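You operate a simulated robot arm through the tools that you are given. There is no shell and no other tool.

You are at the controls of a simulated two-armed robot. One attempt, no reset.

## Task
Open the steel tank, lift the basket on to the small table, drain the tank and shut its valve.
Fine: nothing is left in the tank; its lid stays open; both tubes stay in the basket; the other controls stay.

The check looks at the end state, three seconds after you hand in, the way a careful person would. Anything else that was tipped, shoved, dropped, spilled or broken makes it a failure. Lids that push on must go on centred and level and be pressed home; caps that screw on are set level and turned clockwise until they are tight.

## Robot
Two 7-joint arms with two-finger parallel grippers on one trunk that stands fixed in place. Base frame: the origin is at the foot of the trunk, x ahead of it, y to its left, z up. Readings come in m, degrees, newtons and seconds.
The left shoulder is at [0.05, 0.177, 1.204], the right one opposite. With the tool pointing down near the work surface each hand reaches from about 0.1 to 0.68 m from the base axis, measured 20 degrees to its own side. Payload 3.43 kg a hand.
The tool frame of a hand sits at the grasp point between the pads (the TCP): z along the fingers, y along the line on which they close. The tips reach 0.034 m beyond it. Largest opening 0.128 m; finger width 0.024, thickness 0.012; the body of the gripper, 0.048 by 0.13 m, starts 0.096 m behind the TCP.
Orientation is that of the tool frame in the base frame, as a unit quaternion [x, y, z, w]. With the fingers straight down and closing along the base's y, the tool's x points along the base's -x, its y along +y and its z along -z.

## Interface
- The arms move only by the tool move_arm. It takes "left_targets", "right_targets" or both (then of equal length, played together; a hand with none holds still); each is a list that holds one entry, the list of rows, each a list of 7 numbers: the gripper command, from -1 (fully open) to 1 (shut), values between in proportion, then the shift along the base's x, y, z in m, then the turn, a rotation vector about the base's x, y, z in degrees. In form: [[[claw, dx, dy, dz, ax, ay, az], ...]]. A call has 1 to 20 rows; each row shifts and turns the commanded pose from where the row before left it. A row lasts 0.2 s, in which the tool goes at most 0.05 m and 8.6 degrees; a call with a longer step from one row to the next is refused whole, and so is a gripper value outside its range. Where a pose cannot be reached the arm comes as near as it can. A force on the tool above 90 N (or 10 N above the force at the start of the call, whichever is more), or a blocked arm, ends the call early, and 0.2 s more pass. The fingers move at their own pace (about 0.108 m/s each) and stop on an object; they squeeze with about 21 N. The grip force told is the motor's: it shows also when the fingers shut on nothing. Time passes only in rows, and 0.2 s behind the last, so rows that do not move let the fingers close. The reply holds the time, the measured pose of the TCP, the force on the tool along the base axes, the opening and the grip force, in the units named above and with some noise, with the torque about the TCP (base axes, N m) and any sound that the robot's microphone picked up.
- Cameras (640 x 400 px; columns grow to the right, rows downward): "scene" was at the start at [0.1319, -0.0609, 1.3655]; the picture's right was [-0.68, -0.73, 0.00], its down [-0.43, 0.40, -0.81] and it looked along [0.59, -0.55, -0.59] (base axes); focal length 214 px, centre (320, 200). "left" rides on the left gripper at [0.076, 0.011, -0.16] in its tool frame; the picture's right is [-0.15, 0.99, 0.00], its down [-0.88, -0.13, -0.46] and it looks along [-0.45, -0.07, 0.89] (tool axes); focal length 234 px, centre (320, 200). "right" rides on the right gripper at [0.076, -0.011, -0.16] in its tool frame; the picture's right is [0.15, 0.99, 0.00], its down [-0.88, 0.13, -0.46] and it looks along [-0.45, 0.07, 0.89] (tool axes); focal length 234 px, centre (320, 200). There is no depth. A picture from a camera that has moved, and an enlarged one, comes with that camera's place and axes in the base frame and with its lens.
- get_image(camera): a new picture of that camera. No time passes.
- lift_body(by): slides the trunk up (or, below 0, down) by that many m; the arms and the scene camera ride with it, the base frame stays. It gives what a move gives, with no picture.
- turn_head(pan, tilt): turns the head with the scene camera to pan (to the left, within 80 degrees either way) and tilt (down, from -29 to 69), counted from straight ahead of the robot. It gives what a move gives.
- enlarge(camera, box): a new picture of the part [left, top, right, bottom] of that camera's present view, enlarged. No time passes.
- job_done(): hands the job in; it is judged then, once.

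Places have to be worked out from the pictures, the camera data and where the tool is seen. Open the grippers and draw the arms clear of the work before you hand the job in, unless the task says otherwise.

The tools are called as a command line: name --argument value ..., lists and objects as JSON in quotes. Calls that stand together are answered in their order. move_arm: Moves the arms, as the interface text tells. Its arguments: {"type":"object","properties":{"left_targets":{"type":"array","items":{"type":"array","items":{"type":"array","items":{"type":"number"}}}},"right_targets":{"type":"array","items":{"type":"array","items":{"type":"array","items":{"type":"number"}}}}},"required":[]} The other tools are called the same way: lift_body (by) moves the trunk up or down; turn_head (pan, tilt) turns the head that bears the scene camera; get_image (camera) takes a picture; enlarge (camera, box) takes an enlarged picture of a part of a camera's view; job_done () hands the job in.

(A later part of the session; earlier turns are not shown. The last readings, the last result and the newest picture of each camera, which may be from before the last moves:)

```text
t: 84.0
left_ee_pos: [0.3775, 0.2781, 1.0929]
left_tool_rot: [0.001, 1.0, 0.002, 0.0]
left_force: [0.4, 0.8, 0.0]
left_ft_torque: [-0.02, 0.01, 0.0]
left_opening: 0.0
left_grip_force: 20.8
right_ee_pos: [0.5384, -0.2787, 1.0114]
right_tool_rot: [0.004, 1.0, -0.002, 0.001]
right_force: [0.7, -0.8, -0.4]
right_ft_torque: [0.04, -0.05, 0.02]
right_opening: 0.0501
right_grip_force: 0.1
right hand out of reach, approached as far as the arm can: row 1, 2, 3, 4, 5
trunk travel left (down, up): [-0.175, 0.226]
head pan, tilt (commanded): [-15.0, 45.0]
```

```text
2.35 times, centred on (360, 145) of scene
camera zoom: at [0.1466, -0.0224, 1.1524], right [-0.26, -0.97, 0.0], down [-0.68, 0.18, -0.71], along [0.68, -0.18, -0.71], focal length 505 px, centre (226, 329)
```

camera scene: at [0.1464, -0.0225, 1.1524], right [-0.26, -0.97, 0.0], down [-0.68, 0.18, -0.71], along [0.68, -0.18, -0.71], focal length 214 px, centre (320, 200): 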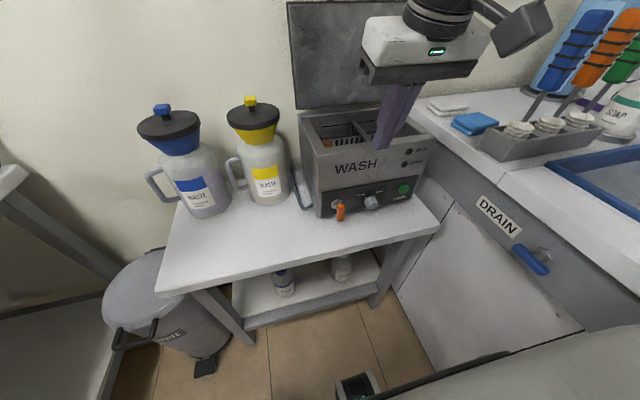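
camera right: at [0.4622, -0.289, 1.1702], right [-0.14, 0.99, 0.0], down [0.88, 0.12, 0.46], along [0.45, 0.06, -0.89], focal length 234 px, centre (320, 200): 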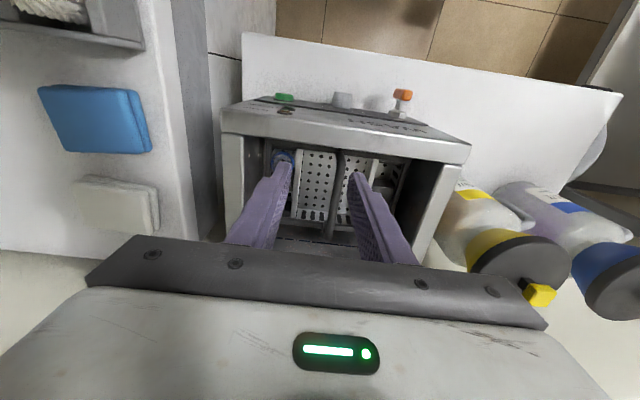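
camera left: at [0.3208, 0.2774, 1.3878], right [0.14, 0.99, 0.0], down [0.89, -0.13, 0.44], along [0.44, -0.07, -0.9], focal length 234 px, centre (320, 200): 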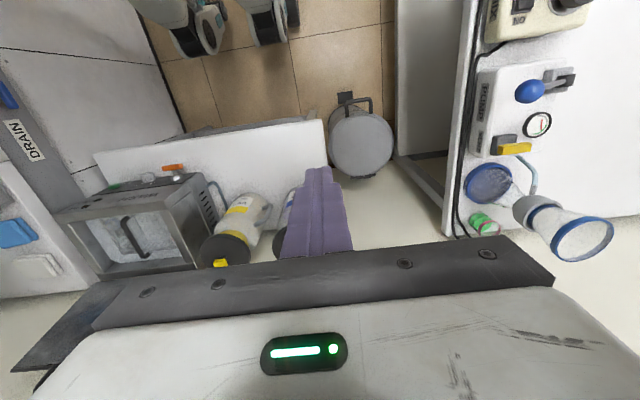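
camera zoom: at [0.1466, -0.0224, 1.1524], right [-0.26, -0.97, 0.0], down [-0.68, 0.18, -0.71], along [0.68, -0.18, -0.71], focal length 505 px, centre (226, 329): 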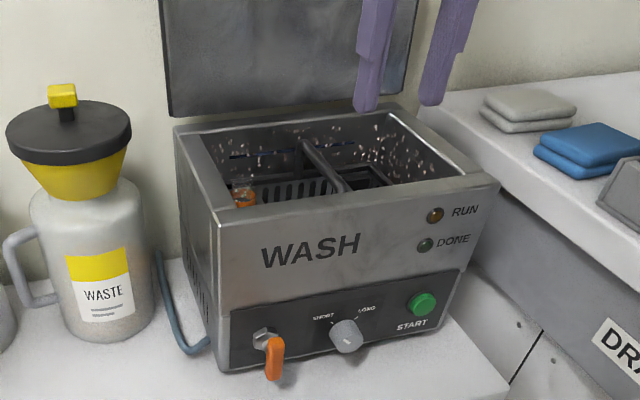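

The arm is at its reach limit because the wrist sits too high above the shoulder. I raise the trunk 0.1 m, which makes the handle position reachable, then move above the handle.

lift_body --by 0.1

move_arm --right_targets '[[[0.22, 0.012, 0.006, -0.02, 0, 0, 0], [0.22, 0.012, 0.006, -0.025, 0, 0, 0], [0.22, 0.012, 0.006, -0.025, 0, 0, 0], [0.22, 0.012, 0.006, -0.025, 0, 0, 0], [0.22, 0.012, 0.006, -0.015, 0, 0, 0], [0.22, 0, 0, 0, 0, 0, 0]]]'

get_image --camera "right"

enlarge --camera "scene" --box '[280, 100, 440, 250]'

```text
t: 85.3
left_ee_pos: [0.3778, 0.2779, 1.1924]
left_tool_rot: [0.001, 1.0, 0.003, -0.001]
left_force: [-0.9, 0.2, -0.4]
left_ft_torque: [0.0, -0.02, -0.02]
left_opening: 0.0004
left_grip_force: 19.9
right_ee_pos: [0.5393, -0.2775, 1.1122]
right_tool_rot: [0.005, 1.0, -0.002, 0.001]
right_force: [0.0, -0.4, -0.7]
right_ft_torque: [-0.01, -0.03, -0.01]
right_opening: 0.0497
right_grip_force: 0.2
trunk travel left (down, up): [-0.275, 0.126]
head pan, tilt (commanded): [-15.0, 45.0]
```

```text
t: 86.7
left_ee_pos: [0.3771, 0.2776, 1.1932]
left_tool_rot: [0.002, 1.0, 0.003, 0.0]
left_force: [-0.1, -0.8, 0.3]
left_ft_torque: [-0.01, -0.01, -0.02]
left_opening: 0.0
left_grip_force: 21.4
right_ee_pos: [0.5669, -0.2673, 1.0238]
right_tool_rot: [0.005, 1.0, -0.001, 0.003]
right_force: [0.0, 0.2, -0.1]
right_ft_torque: [-0.01, 0.02, 0.01]
right_opening: 0.0499
right_grip_force: 0.0
right hand out of reach, approached as far as the arm can: row 1, 2, 3, 4, 5
trunk travel left (down, up): [-0.275, 0.126]
head pan, tilt (commanded): [-15.0, 45.0]
```

```text
taken
camera right: at [0.4884, -0.2774, 1.182], right [-0.14, 0.99, 0.0], down [0.88, 0.12, 0.46], along [0.46, 0.06, -0.89], focal length 234 px, centre (320, 200)
```

right: 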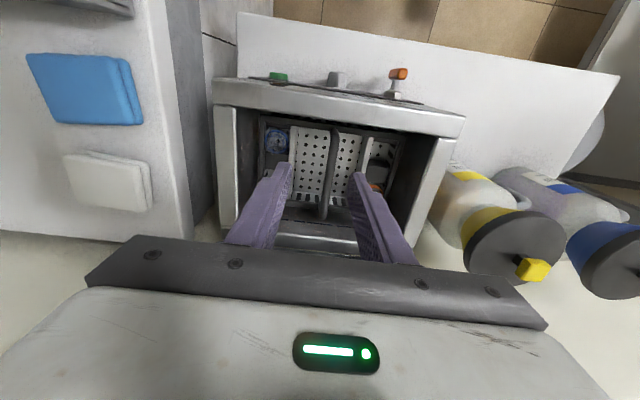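

```text
2.67 times, centred on (360, 175) of scene
camera zoom: at [0.1464, -0.0223, 1.2524], right [-0.26, -0.97, 0.0], down [-0.68, 0.18, -0.71], along [0.68, -0.18, -0.71], focal length 572 px, centre (213, 267)
```

zoom: 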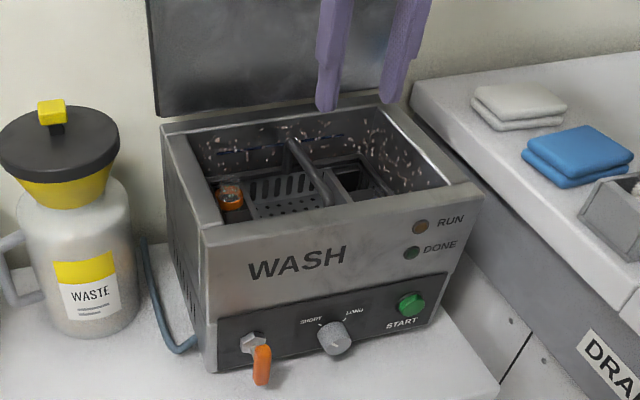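

The limit shrinks as the hand gets lower. I go down another 6 cm (still above the rim) and then shift toward the handle centre.

move_arm --right_targets '[[[0.22, 0, 0.004, -0.03, 0, 0, 0], [0.22, 0, 0.004, -0.03, 0, 0, 0], [0.22, 0.008, 0.004, 0, 0, 0, 0], [0.22, 0.008, 0.004, 0, 0, 0, 0], [0.22, 0.008, 0.003, 0, 0, 0, 0], [0.22, 0.008, 0, 0, 0, 0, 0], [0.22, 0, 0, 0, 0, 0, 0]]]'

get_image --camera "right"

enlarge --camera "scene" --box '[280, 100, 440, 250]'

```text
t: 88.3
left_ee_pos: [0.3775, 0.2783, 1.1927]
left_tool_rot: [0.002, 1.0, 0.003, -0.001]
left_force: [-0.4, 0.1, 0.0]
left_ft_torque: [-0.03, 0.01, -0.03]
left_opening: 0.0
left_grip_force: 20.9
right_ee_pos: [0.5687, -0.2613, 0.9622]
right_tool_rot: [0.004, 1.0, -0.001, 0.003]
right_force: [0.3, 0.5, 0.0]
right_ft_torque: [-0.02, -0.01, 0.03]
right_opening: 0.0499
right_grip_force: 0.0
right hand out of reach, approached as far as the arm can: row 3, 4, 5, 6
trunk travel left (down, up): [-0.275, 0.126]
head pan, tilt (commanded): [-15.0, 45.0]
```

```text
taken
camera right: at [0.4911, -0.272, 1.1204], right [-0.14, 0.99, 0.0], down [0.88, 0.12, 0.46], along [0.45, 0.06, -0.89], focal length 234 px, centre (320, 200)
```

right: 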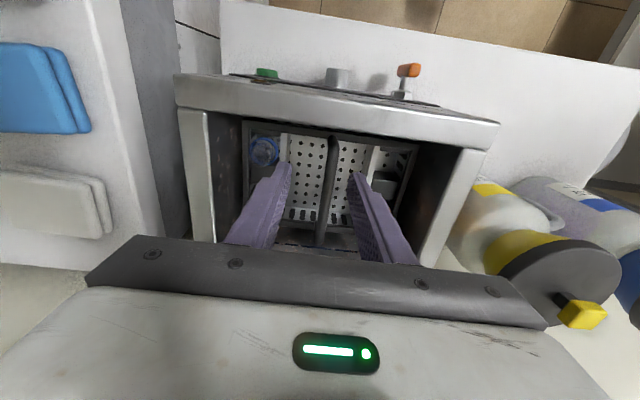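

```text
2.67 times, centred on (360, 175) of scene
camera zoom: at [0.1464, -0.0223, 1.2524], right [-0.26, -0.97, 0.0], down [-0.68, 0.18, -0.71], along [0.68, -0.18, -0.71], focal length 572 px, centre (213, 267)
```

zoom: 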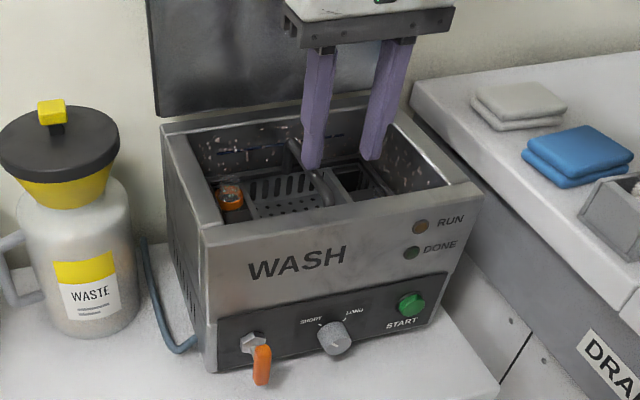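

Pure tool-down is at its limit here; tilting the hand forward within the handle's plane relaxes the wrist, and the grip on the x-running bar is unaffected. I tilt 21° and move toward the handle centre.

move_arm --right_targets '[[[0.22, 0.002, 0.004, 0, 0, -7, 0], [0.22, 0.004, 0.004, 0, 0, -7, 0], [0.22, 0.006, 0.003, 0, 0, -7, 0], [0.22, 0.006, 0.002, 0, 0, 0, 0], [0.22, 0.006, 0, 0, 0, 0, 0], [0.22, 0, 0, 0, 0, 0, 0]]]'

get_image --camera "right"

enlarge --camera "scene" --box '[280, 100, 440, 250]'

```text
t: 89.7
left_ee_pos: [0.3783, 0.2781, 1.192]
left_tool_rot: [0.002, 1.0, 0.002, -0.001]
left_force: [0.1, -1.1, 0.4]
left_ft_torque: [-0.03, 0.0, 0.01]
left_opening: 0.0
left_grip_force: 21.4
right_ee_pos: [0.5925, -0.2483, 0.9624]
right_tool_rot: [0.005, 0.983, 0.0, 0.184]
right_force: [0.5, -0.4, 0.1]
right_ft_torque: [0.04, 0.0, -0.02]
right_opening: 0.0502
right_grip_force: 0.1
trunk travel left (down, up): [-0.275, 0.126]
head pan, tilt (commanded): [-15.0, 45.0]
```

```text
taken
camera right: at [0.4629, -0.2583, 1.083], right [-0.13, 0.99, -0.05], down [0.66, 0.12, 0.74], along [0.74, 0.06, -0.67], focal length 234 px, centre (320, 200)
```

right: 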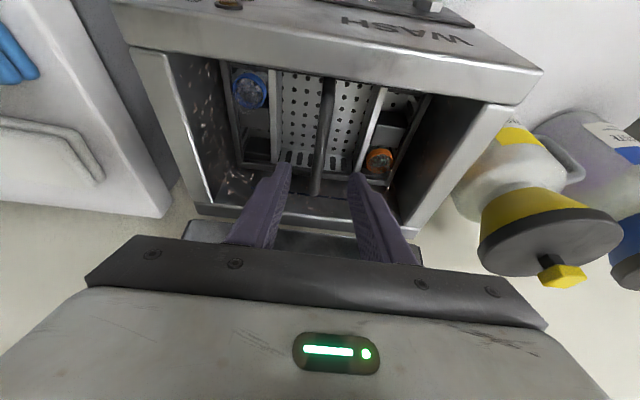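

```text
2.67 times, centred on (360, 175) of scene
camera zoom: at [0.1464, -0.0224, 1.2524], right [-0.26, -0.97, 0.0], down [-0.68, 0.18, -0.71], along [0.68, -0.18, -0.71], focal length 572 px, centre (213, 267)
```

zoom: 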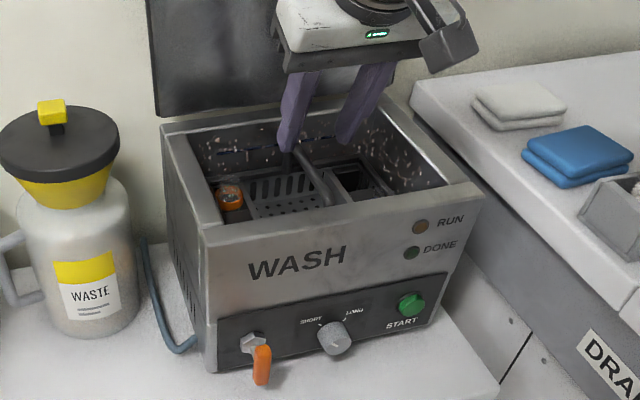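

The hand now sits over the handle with the bar between the fingers. I descend to z≈0.898.

move_arm --right_targets '[[[0.22, 0.002, -0.001, -0.02, 0, 0, 0], [0.22, 0.002, 0, -0.02, 0, 0, 0], [0.22, 0, 0, -0.015, 0, 0, 0], [0.22, 0, 0, -0.009, 0, 0, 0], [0.22, 0, 0, 0, 0, 0, 0]]]'

get_image --camera "right"

enlarge --camera "scene" --box '[300, 110, 420, 210]'

```text
t: 90.9
left_ee_pos: [0.3766, 0.2775, 1.1929]
left_tool_rot: [0.001, 1.0, 0.003, -0.001]
left_force: [0.5, -0.2, -0.1]
left_ft_torque: [-0.01, 0.01, -0.01]
left_opening: 0.0
left_grip_force: 21.0
right_ee_pos: [0.5978, -0.249, 0.8977]
right_tool_rot: [0.004, 0.983, -0.001, 0.184]
right_force: [0.2, -0.1, -0.4]
right_ft_torque: [-0.02, -0.01, -0.03]
right_opening: 0.0499
right_grip_force: 0.0
trunk travel left (down, up): [-0.275, 0.126]
head pan, tilt (commanded): [-15.0, 45.0]
```

```text
taken
camera right: at [0.4686, -0.2586, 1.0189], right [-0.13, 0.99, -0.05], down [0.66, 0.12, 0.74], along [0.74, 0.06, -0.67], focal length 234 px, centre (320, 200)
```

right: 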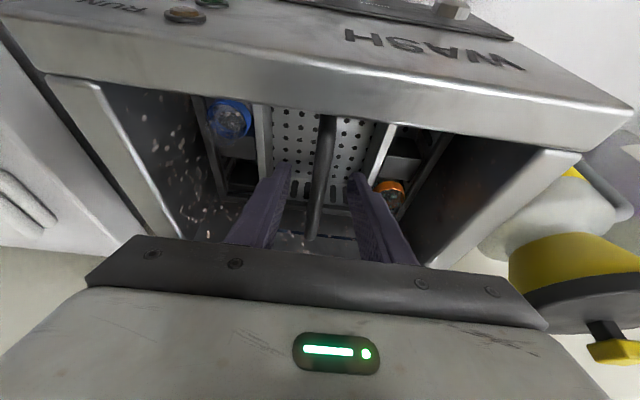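

```text
4.00 times, centred on (360, 160) of scene
camera zoom: at [0.1464, -0.0223, 1.2524], right [-0.26, -0.97, 0.0], down [-0.68, 0.18, -0.71], along [0.68, -0.18, -0.71], focal length 858 px, centre (160, 360)
```

zoom: 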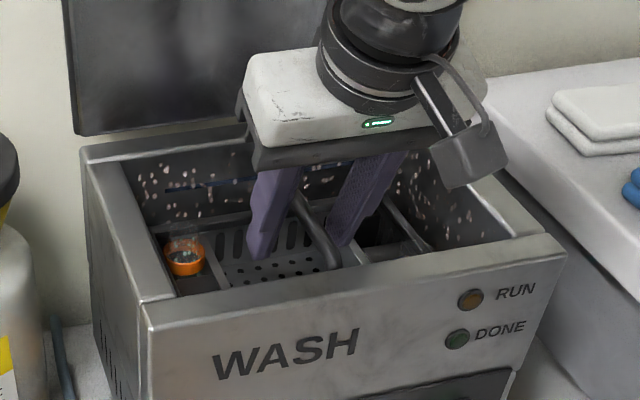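

The bar is between the fingers. I close the gripper on it.

move_arm --right_targets '[[[1, 0, 0, 0, 0, 0, 0], [1, 0, 0, 0, 0, 0, 0], [1, 0, 0, 0, 0, 0, 0]]]'

get_image --camera "right"

```text
t: 91.7
left_ee_pos: [0.3778, 0.2795, 1.1937]
left_tool_rot: [0.001, 1.0, 0.002, 0.0]
left_force: [0.4, -1.3, -0.2]
left_ft_torque: [0.0, 0.03, -0.03]
left_opening: 0.0
left_grip_force: 21.3
right_ee_pos: [0.5984, -0.2478, 0.8979]
right_tool_rot: [0.004, 0.983, -0.001, 0.183]
right_force: [0.7, -0.6, 0.1]
right_ft_torque: [-0.01, -0.03, 0.08]
right_opening: 0.0117
right_grip_force: 21.2
trunk travel left (down, up): [-0.275, 0.126]
head pan, tilt (commanded): [-15.0, 45.0]
```

```text
taken
camera right: at [0.4686, -0.2587, 1.019], right [-0.13, 0.99, -0.05], down [0.66, 0.12, 0.74], along [0.74, 0.06, -0.67], focal length 234 px, centre (320, 200)
```

right: 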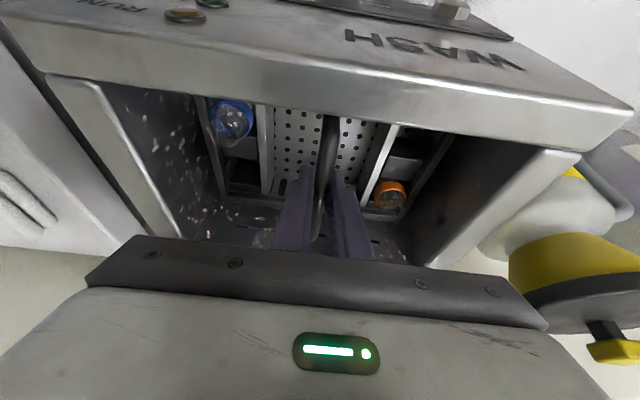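

Gripped on the 12 mm bar. I lift a little with the trunk (3 cm) and check the load and the picture.

lift_body --by 0.03

get_image --camera "right"

enlarge --camera "scene" --box '[300, 110, 420, 210]'

```text
t: 92.5
left_ee_pos: [0.3783, 0.2775, 1.2225]
left_tool_rot: [0.002, 1.0, 0.002, 0.0]
left_force: [0.1, 1.3, 0.0]
left_ft_torque: [-0.02, 0.01, 0.02]
left_opening: 0.0
left_grip_force: 21.0
right_ee_pos: [0.6001, -0.2483, 0.9272]
right_tool_rot: [0.006, 0.983, -0.002, 0.183]
right_force: [-0.5, -0.2, -3.2]
right_ft_torque: [-0.01, 0.05, -0.03]
right_opening: 0.0117
right_grip_force: 21.1
trunk travel left (down, up): [-0.305, 0.096]
head pan, tilt (commanded): [-15.0, 45.0]
```

```text
taken
camera right: at [0.4689, -0.2588, 1.0487], right [-0.13, 0.99, -0.05], down [0.66, 0.12, 0.74], along [0.74, 0.06, -0.67], focal length 234 px, centre (320, 200)
```

right: 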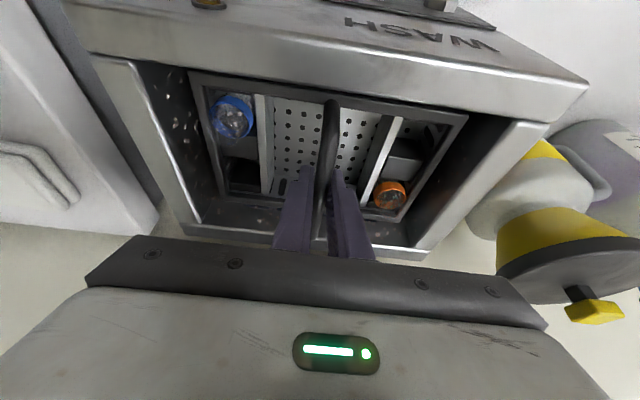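

```text
4.00 times, centred on (360, 160) of scene
camera zoom: at [0.1469, -0.0224, 1.2823], right [-0.26, -0.97, 0.0], down [-0.68, 0.18, -0.71], along [0.68, -0.18, -0.71], focal length 858 px, centre (160, 360)
```

zoom: 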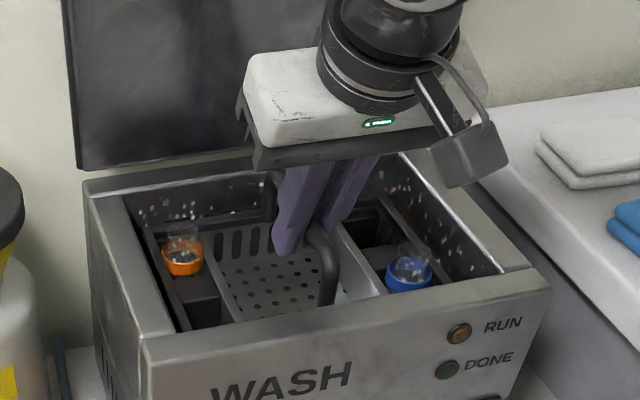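

The basket comes up level with only ~3 N load and both tubes in place. I raise the trunk the rest of its travel.

lift_body --by 0.09

get_image --camera "scene"

get_image --camera "right"

```text
t: 93.7
left_ee_pos: [0.3774, 0.2787, 1.3125]
left_tool_rot: [0.001, 1.0, 0.003, 0.0]
left_force: [0.2, 0.9, 0.0]
left_ft_torque: [0.0, 0.0, 0.04]
left_opening: 0.0004
left_grip_force: 20.9
right_ee_pos: [0.5998, -0.2488, 1.0173]
right_tool_rot: [0.005, 0.983, -0.001, 0.183]
right_force: [-0.1, 0.6, -2.8]
right_ft_torque: [0.03, 0.06, 0.02]
right_opening: 0.0113
right_grip_force: 21.4
trunk travel left (down, up): [-0.395, 0.006]
head pan, tilt (commanded): [-15.0, 45.0]
```

```text
taken
camera scene: at [0.1469, -0.0225, 1.3723], right [-0.26, -0.97, 0.0], down [-0.68, 0.18, -0.71], along [0.68, -0.18, -0.71], focal length 214 px, centre (320, 200)
```

scene: 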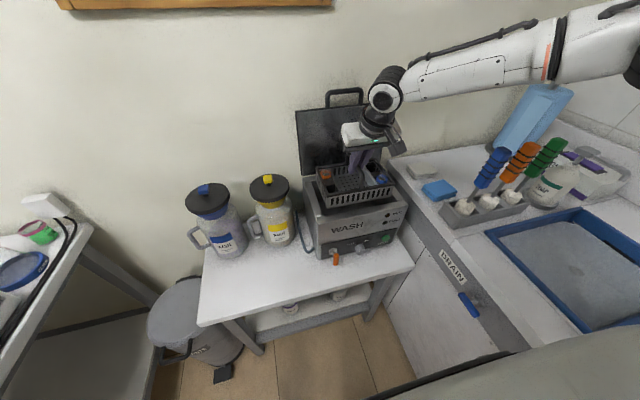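

```text
taken
camera right: at [0.4689, -0.2588, 1.1387], right [-0.13, 0.99, -0.05], down [0.66, 0.12, 0.74], along [0.74, 0.06, -0.67], focal length 234 px, centre (320, 200)
```

right: 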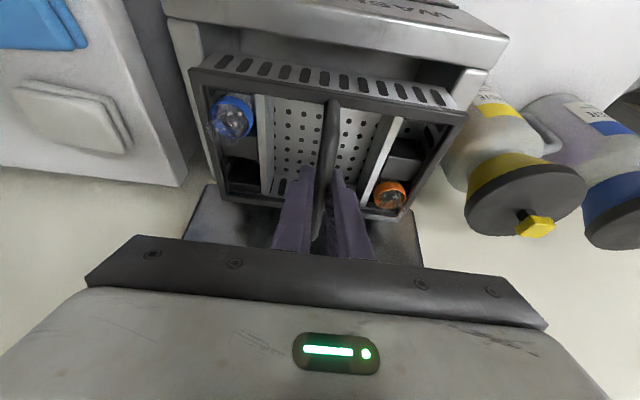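

The basket measures about 0.125 × 0.20 m and hangs level. I check how far its bottom is above the rim.

enlarge --camera "scene" --box '[290, 130, 420, 260]'

```text
3.08 times, centred on (355, 195) of scene
camera zoom: at [0.1469, -0.0225, 1.3723], right [-0.26, -0.97, 0.0], down [-0.68, 0.18, -0.71], along [0.68, -0.18, -0.71], focal length 660 px, centre (212, 215)
```

zoom: 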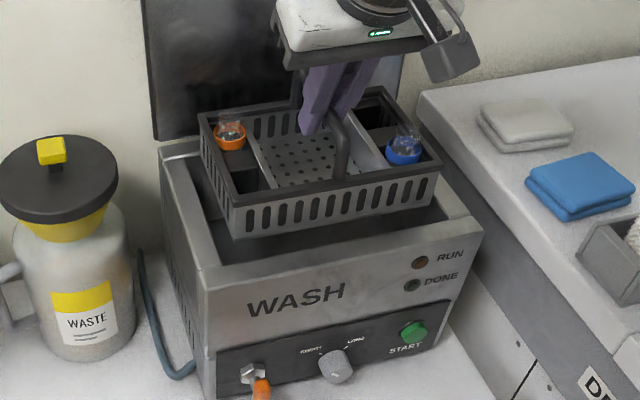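

The basket is shallow; its bottom is only ~1 cm above the rim. I raise it another 6 cm with the arm, gently.

move_arm --right_targets '[[[1, 0, 0, 0.012, 0, 0, 0], [1, 0, 0, 0.016, 0, 0, 0], [1, 0, 0, 0.016, 0, 0, 0], [1, 0, 0, 0.016, 0, 0, 0], [1, 0, 0, 0, 0, 0, 0]]]'

enlarge --camera "scene" --box '[290, 110, 420, 240]'

```text
t: 94.9
left_ee_pos: [0.3775, 0.2773, 1.3128]
left_tool_rot: [0.001, 1.0, 0.003, -0.001]
left_force: [-0.2, 0.6, 0.2]
left_ft_torque: [-0.02, 0.03, 0.01]
left_opening: 0.0
left_grip_force: 21.3
right_ee_pos: [0.5979, -0.2491, 1.0788]
right_tool_rot: [0.004, 0.983, -0.001, 0.183]
right_force: [0.0, -0.8, -3.1]
right_ft_torque: [-0.03, 0.05, -0.04]
right_opening: 0.0116
right_grip_force: 21.6
trunk travel left (down, up): [-0.395, 0.006]
head pan, tilt (commanded): [-15.0, 45.0]
```

```text
3.08 times, centred on (355, 175) of scene
camera zoom: at [0.1468, -0.0225, 1.3723], right [-0.26, -0.97, 0.0], down [-0.68, 0.18, -0.71], along [0.68, -0.18, -0.71], focal length 660 px, centre (212, 277)
```

zoom: 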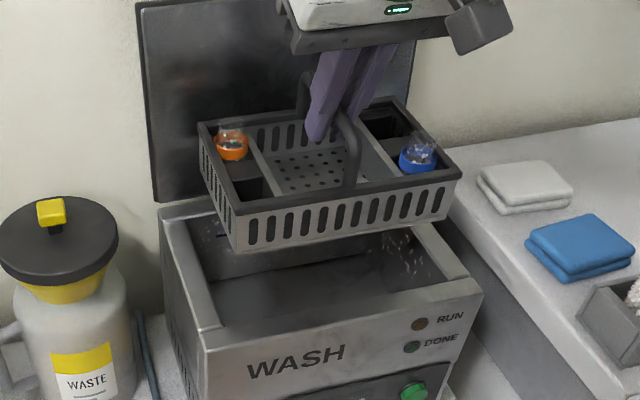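

The basket is clear of the tank with both tubes seated. I bring it toward me first, then slide it left over the free table area, slowly.

move_arm --right_targets '[[[1, -0.008, 0.003, 0, 0, 0, 0], [1, -0.014, 0.006, 0, 0, 0, 0], [1, -0.016, 0.01, 0, 0, 0, 0], [1, -0.016, 0.013, 0, 0, 0, 0], [1, -0.014, 0.017, 0, 0, 0, 0], [1, -0.008, 0.02, 0, 0, 0, 0], [1, -0.003, 0.022, 0, 0, 0, 0], [1, 0, 0.022, 0, 0, 0, 0], [1, 0, 0.022, 0, 0, 0, 0], [1, 0, 0.022, 0, 0, 0, 0]]]'

turn_head --pan -5 --tilt 45

get_image --camera "scene"

```text
t: 97.1
left_ee_pos: [0.3779, 0.279, 1.3119]
left_tool_rot: [0.002, 1.0, 0.002, 0.0]
left_force: [0.0, -0.9, 0.3]
left_ft_torque: [0.0, 0.0, -0.02]
left_opening: 0.0
left_grip_force: 20.9
right_ee_pos: [0.5063, -0.1212, 1.0807]
right_tool_rot: [0.005, 0.983, 0.0, 0.184]
right_force: [-0.3, 0.0, -2.4]
right_ft_torque: [0.03, 0.01, 0.01]
right_opening: 0.0115
right_grip_force: 21.2
right hand out of reach, approached as far as the arm can: row 9, 10
trunk travel left (down, up): [-0.395, 0.006]
head pan, tilt (commanded): [-15.0, 45.0]
```

```text
t: 97.9
left_ee_pos: [0.3776, 0.2793, 1.3128]
left_tool_rot: [0.001, 1.0, 0.002, 0.0]
left_force: [-0.2, -0.7, -1.1]
left_ft_torque: [0.03, 0.01, 0.02]
left_opening: 0.0
left_grip_force: 21.3
right_ee_pos: [0.5062, -0.122, 1.0782]
right_tool_rot: [0.004, 0.983, 0.0, 0.185]
right_force: [0.1, -0.2, -2.2]
right_ft_torque: [-0.04, 0.02, 0.01]
right_opening: 0.0114
right_grip_force: 20.7
trunk travel left (down, up): [-0.395, 0.006]
head pan, tilt (commanded): [-5.0, 45.0]
```

```text
taken
camera scene: at [0.1491, -0.0085, 1.3724], right [-0.09, -1.0, 0.0], down [-0.7, 0.06, -0.71], along [0.7, -0.06, -0.71], focal length 214 px, centre (320, 200)
```

scene: 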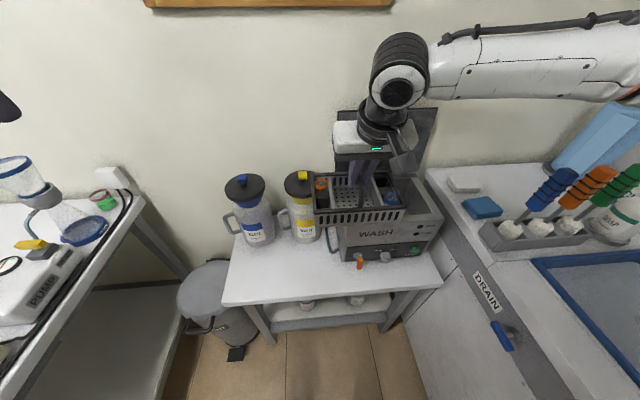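

The arm hits a near-side limit at y≈−0.12 (wrist too close to its own shoulder), so I route the basket a bit higher and farther out, above jug height, while moving left.

move_arm --right_targets '[[[1, 0.008, 0, 0.012, 0, 0, 0], [1, 0.012, 0, 0.014, 0, 0, 0], [1, 0.012, 0, 0.014, 0, 0, 0], [1, 0.012, 0.006, 0.004, 0, 0, 0], [1, 0.006, 0.014, 0, 0, 0, 0], [1, 0, 0.02, 0, 0, 0, 0], [1, 0, 0.02, 0, 0, 0, 0], [1, 0, 0.02, 0, 0, 0, 0]]]'

get_image --camera "scene"

```text
t: 99.7
left_ee_pos: [0.3783, 0.2776, 1.3135]
left_tool_rot: [0.002, 1.0, 0.003, -0.001]
left_force: [0.9, -1.0, -0.1]
left_ft_torque: [-0.01, -0.01, 0.02]
left_opening: 0.0
left_grip_force: 21.0
right_ee_pos: [0.5253, -0.1299, 1.1219]
right_tool_rot: [0.004, 0.983, 0.0, 0.184]
right_force: [-0.4, -0.5, -1.7]
right_ft_torque: [-0.03, 0.03, 0.03]
right_opening: 0.0114
right_grip_force: 21.9
right hand out of reach, approached as far as the arm can: row 2, 3, 4, 5, 6, 7, 8
trunk travel left (down, up): [-0.395, 0.006]
head pan, tilt (commanded): [-5.0, 45.0]
```

```text
taken
camera scene: at [0.1491, -0.0084, 1.3724], right [-0.09, -1.0, 0.0], down [-0.7, 0.06, -0.71], along [0.7, -0.06, -0.71], focal length 214 px, centre (320, 200)
```

scene: 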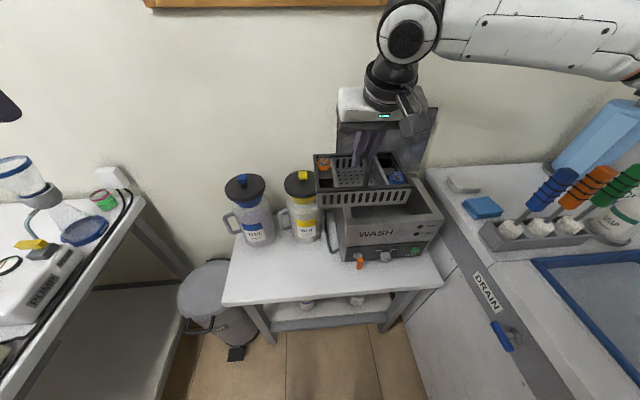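

The limit is stricter when high; I lower to z≈1.03 (basket bottom still ~2 cm above the rim) and try moving left again.

move_arm --right_targets '[[[1, -0.004, 0, -0.02, 0, 0, 0], [1, -0.004, 0, -0.02, 0, 0, 0], [1, -0.003, 0, -0.02, 0, 0, 0], [1, 0, 0, -0.02, 0, 0, 0], [1, 0, 0, -0.01, 0, 0, 0], [1, 0, 0.012, 0, 0, 0, 0], [1, 0, 0.015, 0, 0, 0, 0], [1, 0, 0.015, 0, 0, 0, 0]]]'

get_image --camera "scene"

```text
t: 101.5
left_ee_pos: [0.3779, 0.2779, 1.3123]
left_tool_rot: [0.001, 1.0, 0.003, 0.0]
left_force: [-0.3, -0.2, 0.0]
left_ft_torque: [-0.01, 0.03, -0.01]
left_opening: 0.0
left_grip_force: 20.8
right_ee_pos: [0.5014, -0.1258, 1.0387]
right_tool_rot: [0.005, 0.983, -0.001, 0.183]
right_force: [0.1, -0.4, -2.7]
right_ft_torque: [0.01, 0.0, 0.01]
right_opening: 0.0115
right_grip_force: 21.0
right hand out of reach, approached as far as the arm can: row 5, 6, 7, 8
trunk travel left (down, up): [-0.395, 0.006]
head pan, tilt (commanded): [-5.0, 45.0]
```

```text
taken
camera scene: at [0.1491, -0.0084, 1.3724], right [-0.09, -1.0, 0.0], down [-0.7, 0.06, -0.71], along [0.7, -0.06, -0.71], focal length 214 px, centre (320, 200)
```

scene: 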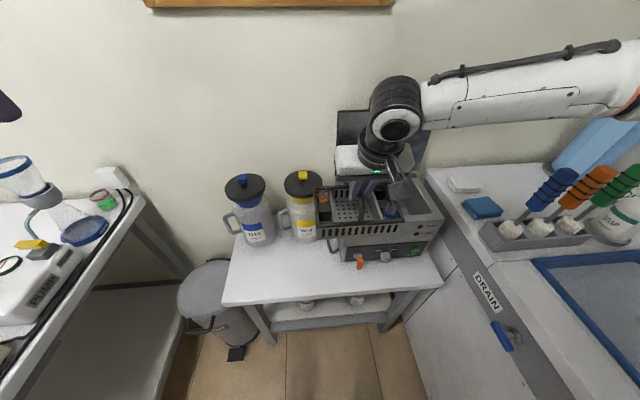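

The limit is a wall near y≈−0.125 in this hand orientation. I try yawing the hand (and basket) slightly counter-clockwise to free the wrist while moving left.

move_arm --right_targets '[[[1, 0, 0, 0.005, 0, 0, 5], [1, 0, 0, 0.005, 0, 0, 5], [1, 0, 0.01, 0, 0, 0, 0], [1, 0, 0.01, 0, 0, 0, 0], [1, 0, 0.01, 0, 0, 0, 0]]]'

```text
t: 102.7
left_ee_pos: [0.3777, 0.2786, 1.3122]
left_tool_rot: [0.002, 1.0, 0.003, -0.001]
left_force: [-0.4, 0.1, -0.4]
left_ft_torque: [-0.02, -0.01, 0.01]
left_opening: 0.0
left_grip_force: 21.4
right_ee_pos: [0.497, -0.1083, 1.0507]
right_tool_rot: [-0.08, 0.98, 0.016, 0.184]
right_force: [0.6, -0.5, -3.1]
right_ft_torque: [0.0, 0.05, 0.0]
right_opening: 0.0112
right_grip_force: 21.2
right hand out of reach, approached as far as the arm can: row 5
trunk travel left (down, up): [-0.395, 0.006]
head pan, tilt (commanded): [-5.0, 45.0]
```

Yaw helps only slightly. I suspect the 21° forward tilt is what limits the wrist, so I test by un-tilting just 6° (harmless for the basket) and trying to move left.

move_arm --right_targets '[[[1, 0, 0, 0.005, 0, 3, 0], [1, 0, 0, 0.005, 0, 3, 0], [1, 0, 0.01, 0, 0, 0, 0], [1, 0, 0.01, 0, 0, 0, 0], [1, 0, 0.01, 0, 0, 0, 0], [1, 0, 0.01, 0, 0, 0, 0]]]'

get_image --camera "right"

get_image --camera "scene"

```text
t: 104.1
left_ee_pos: [0.3779, 0.2781, 1.3124]
left_tool_rot: [0.002, 1.0, 0.003, 0.0]
left_force: [-0.9, -0.8, 0.1]
left_ft_torque: [-0.02, 0.0, -0.01]
left_opening: 0.0001
left_grip_force: 20.8
right_ee_pos: [0.4804, -0.1063, 1.066]
right_tool_rot: [-0.08, 0.988, 0.021, 0.132]
right_force: [0.0, 0.5, -2.1]
right_ft_torque: [-0.03, 0.02, 0.01]
right_opening: 0.0113
right_grip_force: 20.9
right hand out of reach, approached as far as the arm can: row 1, 2, 3, 4, 5, 6
trunk travel left (down, up): [-0.395, 0.006]
head pan, tilt (commanded): [-5.0, 45.0]
```

```text
taken
camera right: at [0.3669, -0.14, 1.1996], right [-0.3, 0.95, -0.02], down [0.7, 0.24, 0.67], along [0.65, 0.19, -0.74], focal length 234 px, centre (320, 200)
```

right: 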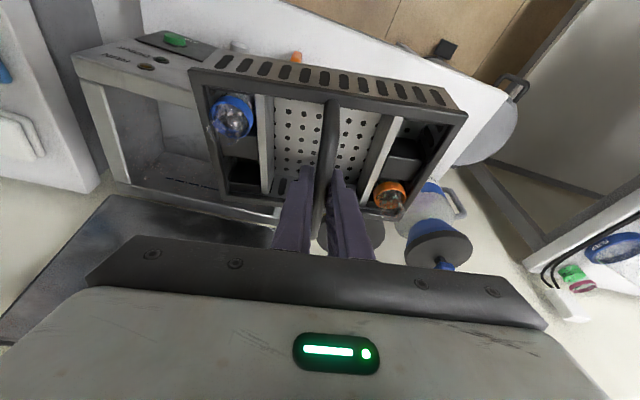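

```text
taken
camera scene: at [0.1491, -0.0084, 1.3724], right [-0.09, -1.0, 0.0], down [-0.7, 0.06, -0.71], along [0.7, -0.06, -0.71], focal length 214 px, centre (320, 200)
```

scene: 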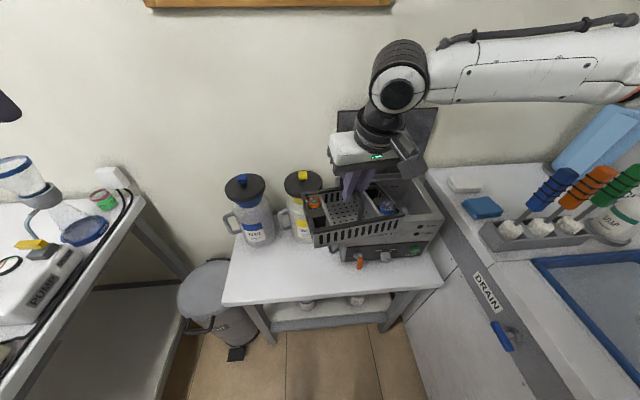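

Un-tilting made it worse, so it is a reach contour that shrinks toward the left for large x. The other arm crossed fine at smaller x, so I restore the tilt and yaw, pull the basket toward me to x≈0.43 and then move left there.

move_arm --right_targets '[[[1, -0.008, 0, 0.005, 0, -3, 0], [1, -0.012, 0, 0.008, 0, -3, 0], [1, -0.015, 0, 0.01, 0, 0, -5], [1, -0.015, 0, 0.01, 0, 0, -4.5], [1, 0, 0.01, 0, 0, 0, 0], [1, 0, 0.015, 0, 0, 0, 0], [1, 0, 0.015, 0, 0, 0, 0]]]'

get_image --camera "scene"

```text
t: 105.7
left_ee_pos: [0.3783, 0.2783, 1.313]
left_tool_rot: [0.002, 1.0, 0.002, -0.001]
left_force: [0.6, 0.2, -0.6]
left_ft_torque: [0.03, 0.01, -0.01]
left_opening: 0.0
left_grip_force: 20.6
right_ee_pos: [0.4278, -0.0973, 1.0997]
right_tool_rot: [0.0, 0.983, 0.001, 0.183]
right_force: [-0.1, 0.4, -3.7]
right_ft_torque: [-0.02, 0.04, -0.02]
right_opening: 0.0114
right_grip_force: 21.3
right hand out of reach, approached as far as the arm can: row 6, 7
trunk travel left (down, up): [-0.395, 0.006]
head pan, tilt (commanded): [-5.0, 45.0]
```

```text
taken
camera scene: at [0.1495, -0.0085, 1.3723], right [-0.09, -1.0, 0.0], down [-0.7, 0.06, -0.71], along [0.7, -0.06, -0.71], focal length 214 px, centre (320, 200)
```

scene: 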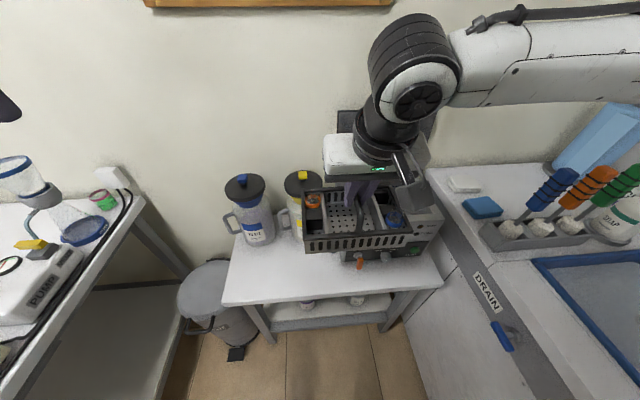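

Still limited at y≈−0.10. I look at the right arm's posture with the head camera to understand which joint is limiting.

turn_head --pan -50 --tilt 15

get_image --camera "scene"

```text
t: 106.8
left_ee_pos: [0.3772, 0.2791, 1.3129]
left_tool_rot: [0.001, 1.0, 0.003, 0.001]
left_force: [-0.1, 0.1, 0.2]
left_ft_torque: [0.02, 0.01, 0.0]
left_opening: 0.0001
left_grip_force: 21.2
right_ee_pos: [0.4283, -0.0965, 1.1003]
right_tool_rot: [0.0, 0.983, 0.001, 0.183]
right_force: [0.3, 0.1, -1.4]
right_ft_torque: [0.02, 0.01, -0.01]
right_opening: 0.0115
right_grip_force: 21.3
trunk travel left (down, up): [-0.395, 0.006]
head pan, tilt (commanded): [-50.0, 15.0]
```

```text
taken
camera scene: at [0.1282, -0.0729, 1.4191], right [-0.77, -0.64, 0.0], down [-0.17, 0.2, -0.97], along [0.62, -0.74, -0.26], focal length 214 px, centre (320, 200)
```

scene: 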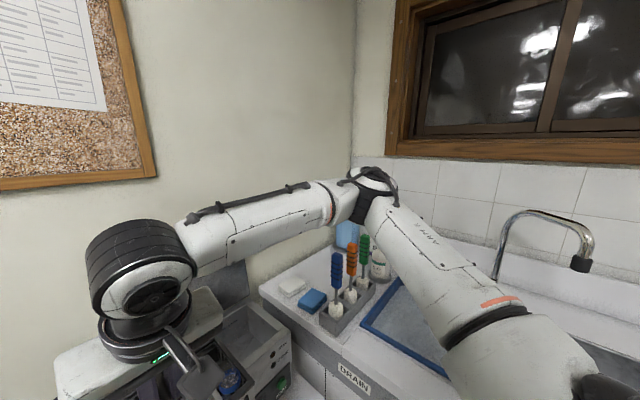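

The elbow is out front-right with the forearm pointing left. I try lowering the hand relative to the shoulder (in free space in front of the tank, still above the valve handle) and moving left there.

move_arm --right_targets '[[[1, 0, 0, -0.02, 0, 0, 0], [1, 0, 0, -0.025, 0, 0, 0], [1, 0, 0, -0.025, 0, 0, 0], [1, 0, 0, -0.025, 0, 0, 0], [1, 0, 0.01, 0, 0, 0, 0], [1, 0, 0.015, 0, 0, 0, 0], [1, 0, 0.015, 0, 0, 0, 0]]]'

get_image --camera "scene"

```text
t: 108.4
left_ee_pos: [0.3775, 0.2777, 1.3135]
left_tool_rot: [0.001, 1.0, 0.003, 0.0]
left_force: [-0.9, -0.4, 0.7]
left_ft_torque: [-0.02, -0.01, -0.01]
left_opening: 0.0
left_grip_force: 20.2
right_ee_pos: [0.4231, -0.11, 1.0177]
right_tool_rot: [-0.001, 0.983, 0.0, 0.183]
right_force: [0.0, 0.2, -2.7]
right_ft_torque: [-0.02, 0.02, 0.02]
right_opening: 0.0116
right_grip_force: 21.1
right hand out of reach, approached as far as the arm can: row 2, 3, 4, 5, 6, 7
trunk travel left (down, up): [-0.395, 0.006]
head pan, tilt (commanded): [-50.0, 15.0]
```

```text
taken
camera scene: at [0.1281, -0.0729, 1.4192], right [-0.77, -0.64, 0.0], down [-0.17, 0.2, -0.97], along [0.62, -0.74, -0.26], focal length 214 px, centre (320, 200)
```

scene: 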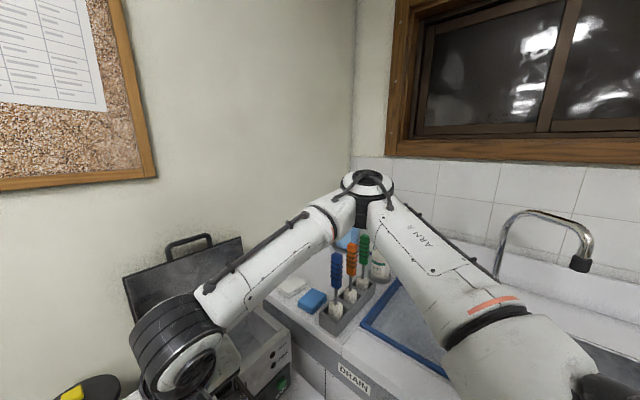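

The elbow stays fixed while the wrist stops, so some joint is saturated. I try a cheap test: raise again, yaw the hand well counter-clockwise, and move left.

move_arm --right_targets '[[[1, 0.005, 0, 0.025, 0, 0, 6], [1, 0.005, 0, 0.025, 0, 0, 7], [1, 0, 0, 0.025, 0, 0, 7], [1, 0, 0.01, 0.005, 0, 0, 7], [1, 0, 0.015, 0, 0, 0, 7], [1, 0, 0.015, 0, 0, 0, 7], [1, 0, 0.015, 0, 0, 0, 0]]]'

get_image --camera "scene"

```text
t: 110.0
left_ee_pos: [0.3784, 0.2781, 1.3129]
left_tool_rot: [0.001, 1.0, 0.002, -0.001]
left_force: [-0.6, 0.0, 0.0]
left_ft_torque: [0.01, 0.01, 0.02]
left_opening: 0.0
left_grip_force: 21.1
right_ee_pos: [0.4333, -0.0559, 1.0957]
right_tool_rot: [-0.345, 0.921, 0.064, 0.171]
right_force: [0.9, -0.3, -2.5]
right_ft_torque: [-0.04, 0.05, 0.0]
right_opening: 0.0115
right_grip_force: 21.0
trunk travel left (down, up): [-0.395, 0.006]
head pan, tilt (commanded): [-50.0, 15.0]
```

```text
taken
camera scene: at [0.1285, -0.0728, 1.4191], right [-0.77, -0.64, 0.0], down [-0.17, 0.2, -0.97], along [0.62, -0.74, -0.26], focal length 214 px, centre (320, 200)
```

scene: 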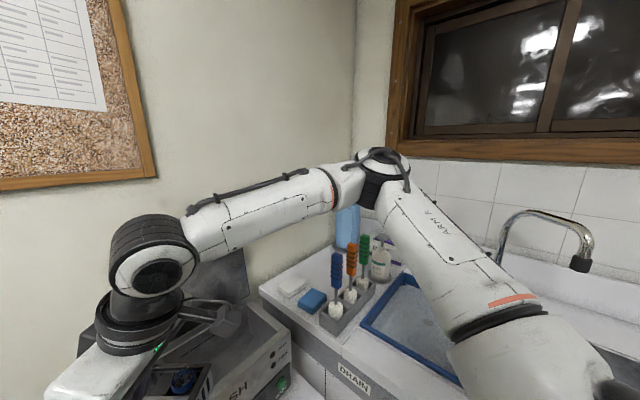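

With 41° yaw the hand moved freely to y≈−0.056. I test whether it can go further left at this yaw, to learn what is limiting.

move_arm --right_targets '[[[1, 0, 0.015, 0, 0, 0, 0], [1, 0, 0.02, 0, 0, 0, 0], [1, 0, 0.02, 0, 0, 0, 0], [1, 0, 0.02, 0, 0, 0, 0], [1, 0, 0.02, 0, 0, 0, 0]]]'

get_image --camera "scene"

```text
t: 111.2
left_ee_pos: [0.3785, 0.2777, 1.313]
left_tool_rot: [0.002, 1.0, 0.002, 0.0]
left_force: [-0.5, -0.3, -1.4]
left_ft_torque: [0.0, 0.0, -0.02]
left_opening: 0.0002
left_grip_force: 20.7
right_ee_pos: [0.4335, -0.0466, 1.0954]
right_tool_rot: [-0.343, 0.921, 0.066, 0.172]
right_force: [0.3, -0.1, -2.4]
right_ft_torque: [-0.08, 0.02, 0.04]
right_opening: 0.0114
right_grip_force: 20.7
right hand out of reach, approached as far as the arm can: row 1, 2, 3, 4, 5
trunk travel left (down, up): [-0.395, 0.006]
head pan, tilt (commanded): [-50.0, 15.0]
```

```text
taken
camera scene: at [0.1282, -0.0729, 1.4192], right [-0.77, -0.64, 0.0], down [-0.17, 0.2, -0.97], along [0.62, -0.74, -0.26], focal length 214 px, centre (320, 200)
```

scene: 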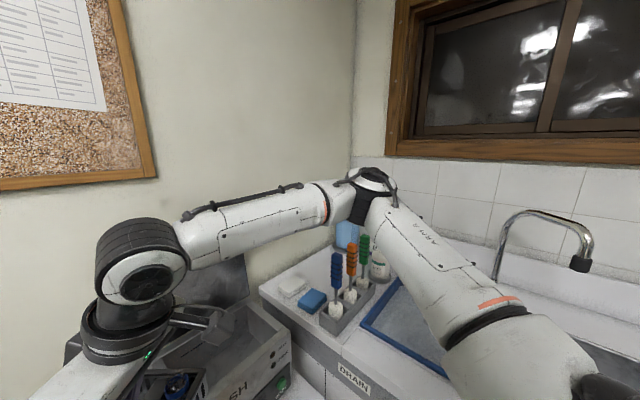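

The wrist cannot pass y≈−0.10 in this arm posture, so the right hand cannot set the basket at the free spot. I'll hand it over in the air to the left hand, which covers that area easily; first I return the right hand to yaw 0 at about (0.45, −0.11, 1.10).

move_arm --right_targets '[[[1, 0.003, -0.011, 0.001, 0, 0, -6.8], [1, 0.003, -0.011, 0.001, 0, 0, -6.8], [1, 0.003, -0.011, 0.001, 0, 0, -6.8], [1, 0.003, -0.011, 0.001, 0, 0, -6.8], [1, 0.003, -0.011, 0, 0, 0, -6.8], [1, 0.002, -0.009, 0, 0, 0, -6.8], [1, 0, 0, 0, 0, 0, 0]]]'

turn_head --pan 0 --tilt 40

get_image --camera "scene"

get_image --camera "right"

```text
t: 112.8
left_ee_pos: [0.3772, 0.2789, 1.3122]
left_tool_rot: [0.001, 1.0, 0.002, 0.0]
left_force: [-0.4, 0.2, 0.1]
left_ft_torque: [0.01, -0.03, 0.05]
left_opening: 0.0001
left_grip_force: 21.2
right_ee_pos: [0.4468, -0.1127, 1.1005]
right_tool_rot: [0.0, 0.983, 0.0, 0.183]
right_force: [-0.4, 0.6, -2.8]
right_ft_torque: [0.01, 0.03, 0.03]
right_opening: 0.0114
right_grip_force: 21.8
trunk travel left (down, up): [-0.395, 0.006]
head pan, tilt (commanded): [-50.0, 15.0]
```

```text
t: 114.0
left_ee_pos: [0.3783, 0.2781, 1.3119]
left_tool_rot: [0.001, 1.0, 0.003, 0.001]
left_force: [0.7, 0.1, 0.7]
left_ft_torque: [-0.03, 0.01, 0.03]
left_opening: 0.0
left_grip_force: 21.2
right_ee_pos: [0.4467, -0.1123, 1.0993]
right_tool_rot: [-0.002, 0.983, 0.001, 0.183]
right_force: [0.4, 0.8, -2.1]
right_ft_torque: [0.02, 0.05, -0.01]
right_opening: 0.0115
right_grip_force: 20.9
trunk travel left (down, up): [-0.395, 0.006]
head pan, tilt (commanded): [0.0, 40.0]
```

```text
taken
camera scene: at [0.1531, -0.0014, 1.3796], right [0.0, -1.0, 0.0], down [-0.64, 0.0, -0.77], along [0.77, 0.0, -0.64], focal length 214 px, centre (320, 200)
```

scene: 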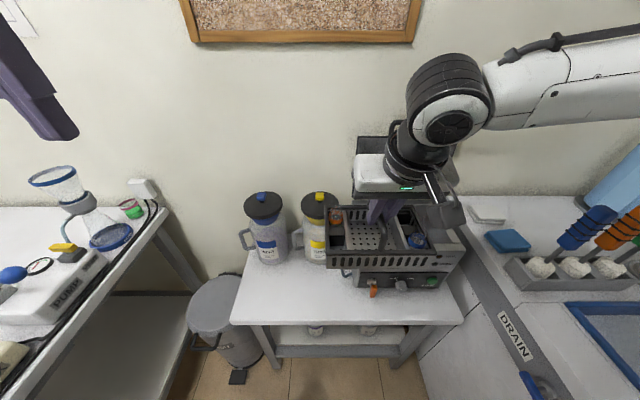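

```text
taken
camera right: at [0.317, -0.1245, 1.221], right [-0.14, 0.99, -0.05], down [0.66, 0.13, 0.74], along [0.74, 0.07, -0.67], focal length 234 px, centre (320, 200)
```

right: 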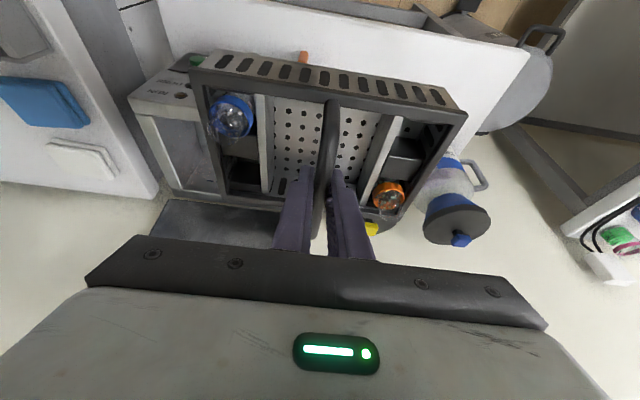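

The basket hangs level at (0.447, −0.112, 1.10). I bring the left hand, opened ~5 cm and leaned 40° (fingers pointing right-down), to a pre-grasp point up-left of the handle's far half.

move_arm --left_targets '[[[0.22, 0.0116, -0.0361, -0.0149, -8, 0, 0], [0.22, 0.0116, -0.0361, -0.0149, -8, 0, 0], [0.22, 0.0116, -0.0361, -0.0149, -8, 0, 0], [0.22, 0.0116, -0.0361, -0.0149, -8, 0, 0], [0.22, 0.0116, -0.0361, -0.0149, -8, 0, 0], [0.22, 0.0116, -0.0361, -0.0149, 0, 0, 0]]]'

get_image --camera "scene"

get_image --camera "left"

```text
t: 115.4
left_ee_pos: [0.4466, 0.06, 1.2247]
left_tool_rot: [0.0, 0.94, -0.34, 0.0]
left_force: [-0.5, -0.9, -0.2]
left_ft_torque: [0.06, 0.01, -0.02]
left_opening: 0.0501
left_grip_force: 0.0
right_ee_pos: [0.4461, -0.1137, 1.1002]
right_tool_rot: [-0.002, 0.983, 0.002, 0.183]
right_force: [0.5, 0.5, -2.4]
right_ft_torque: [0.02, 0.04, 0.01]
right_opening: 0.011
right_grip_force: 21.4
trunk travel left (down, up): [-0.395, 0.006]
head pan, tilt (commanded): [0.0, 40.0]
```

```text
taken
camera scene: at [0.1535, -0.0024, 1.3795], right [0.0, -1.0, 0.0], down [-0.64, 0.0, -0.77], along [0.77, 0.0, -0.64], focal length 214 px, centre (320, 200)
```

scene: 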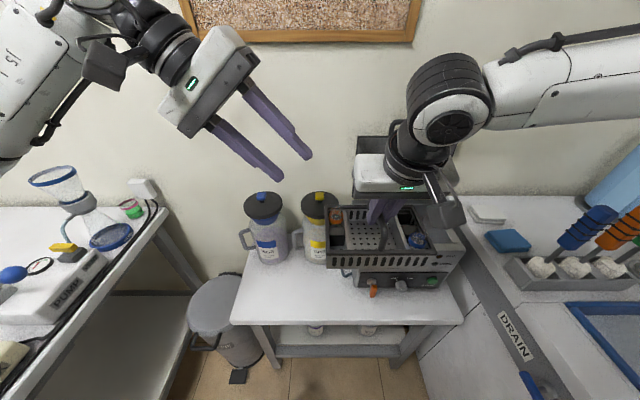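

```text
taken
camera left: at [0.371, 0.1684, 1.3397], right [0.15, 0.76, -0.63], down [0.88, 0.19, 0.43], along [0.45, -0.62, -0.64], focal length 234 px, centre (320, 200)
```

left: 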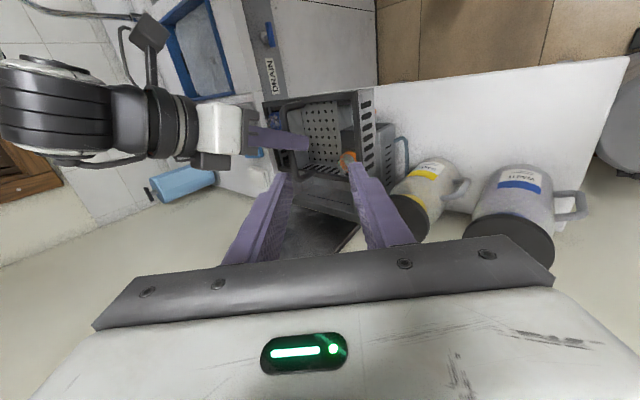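

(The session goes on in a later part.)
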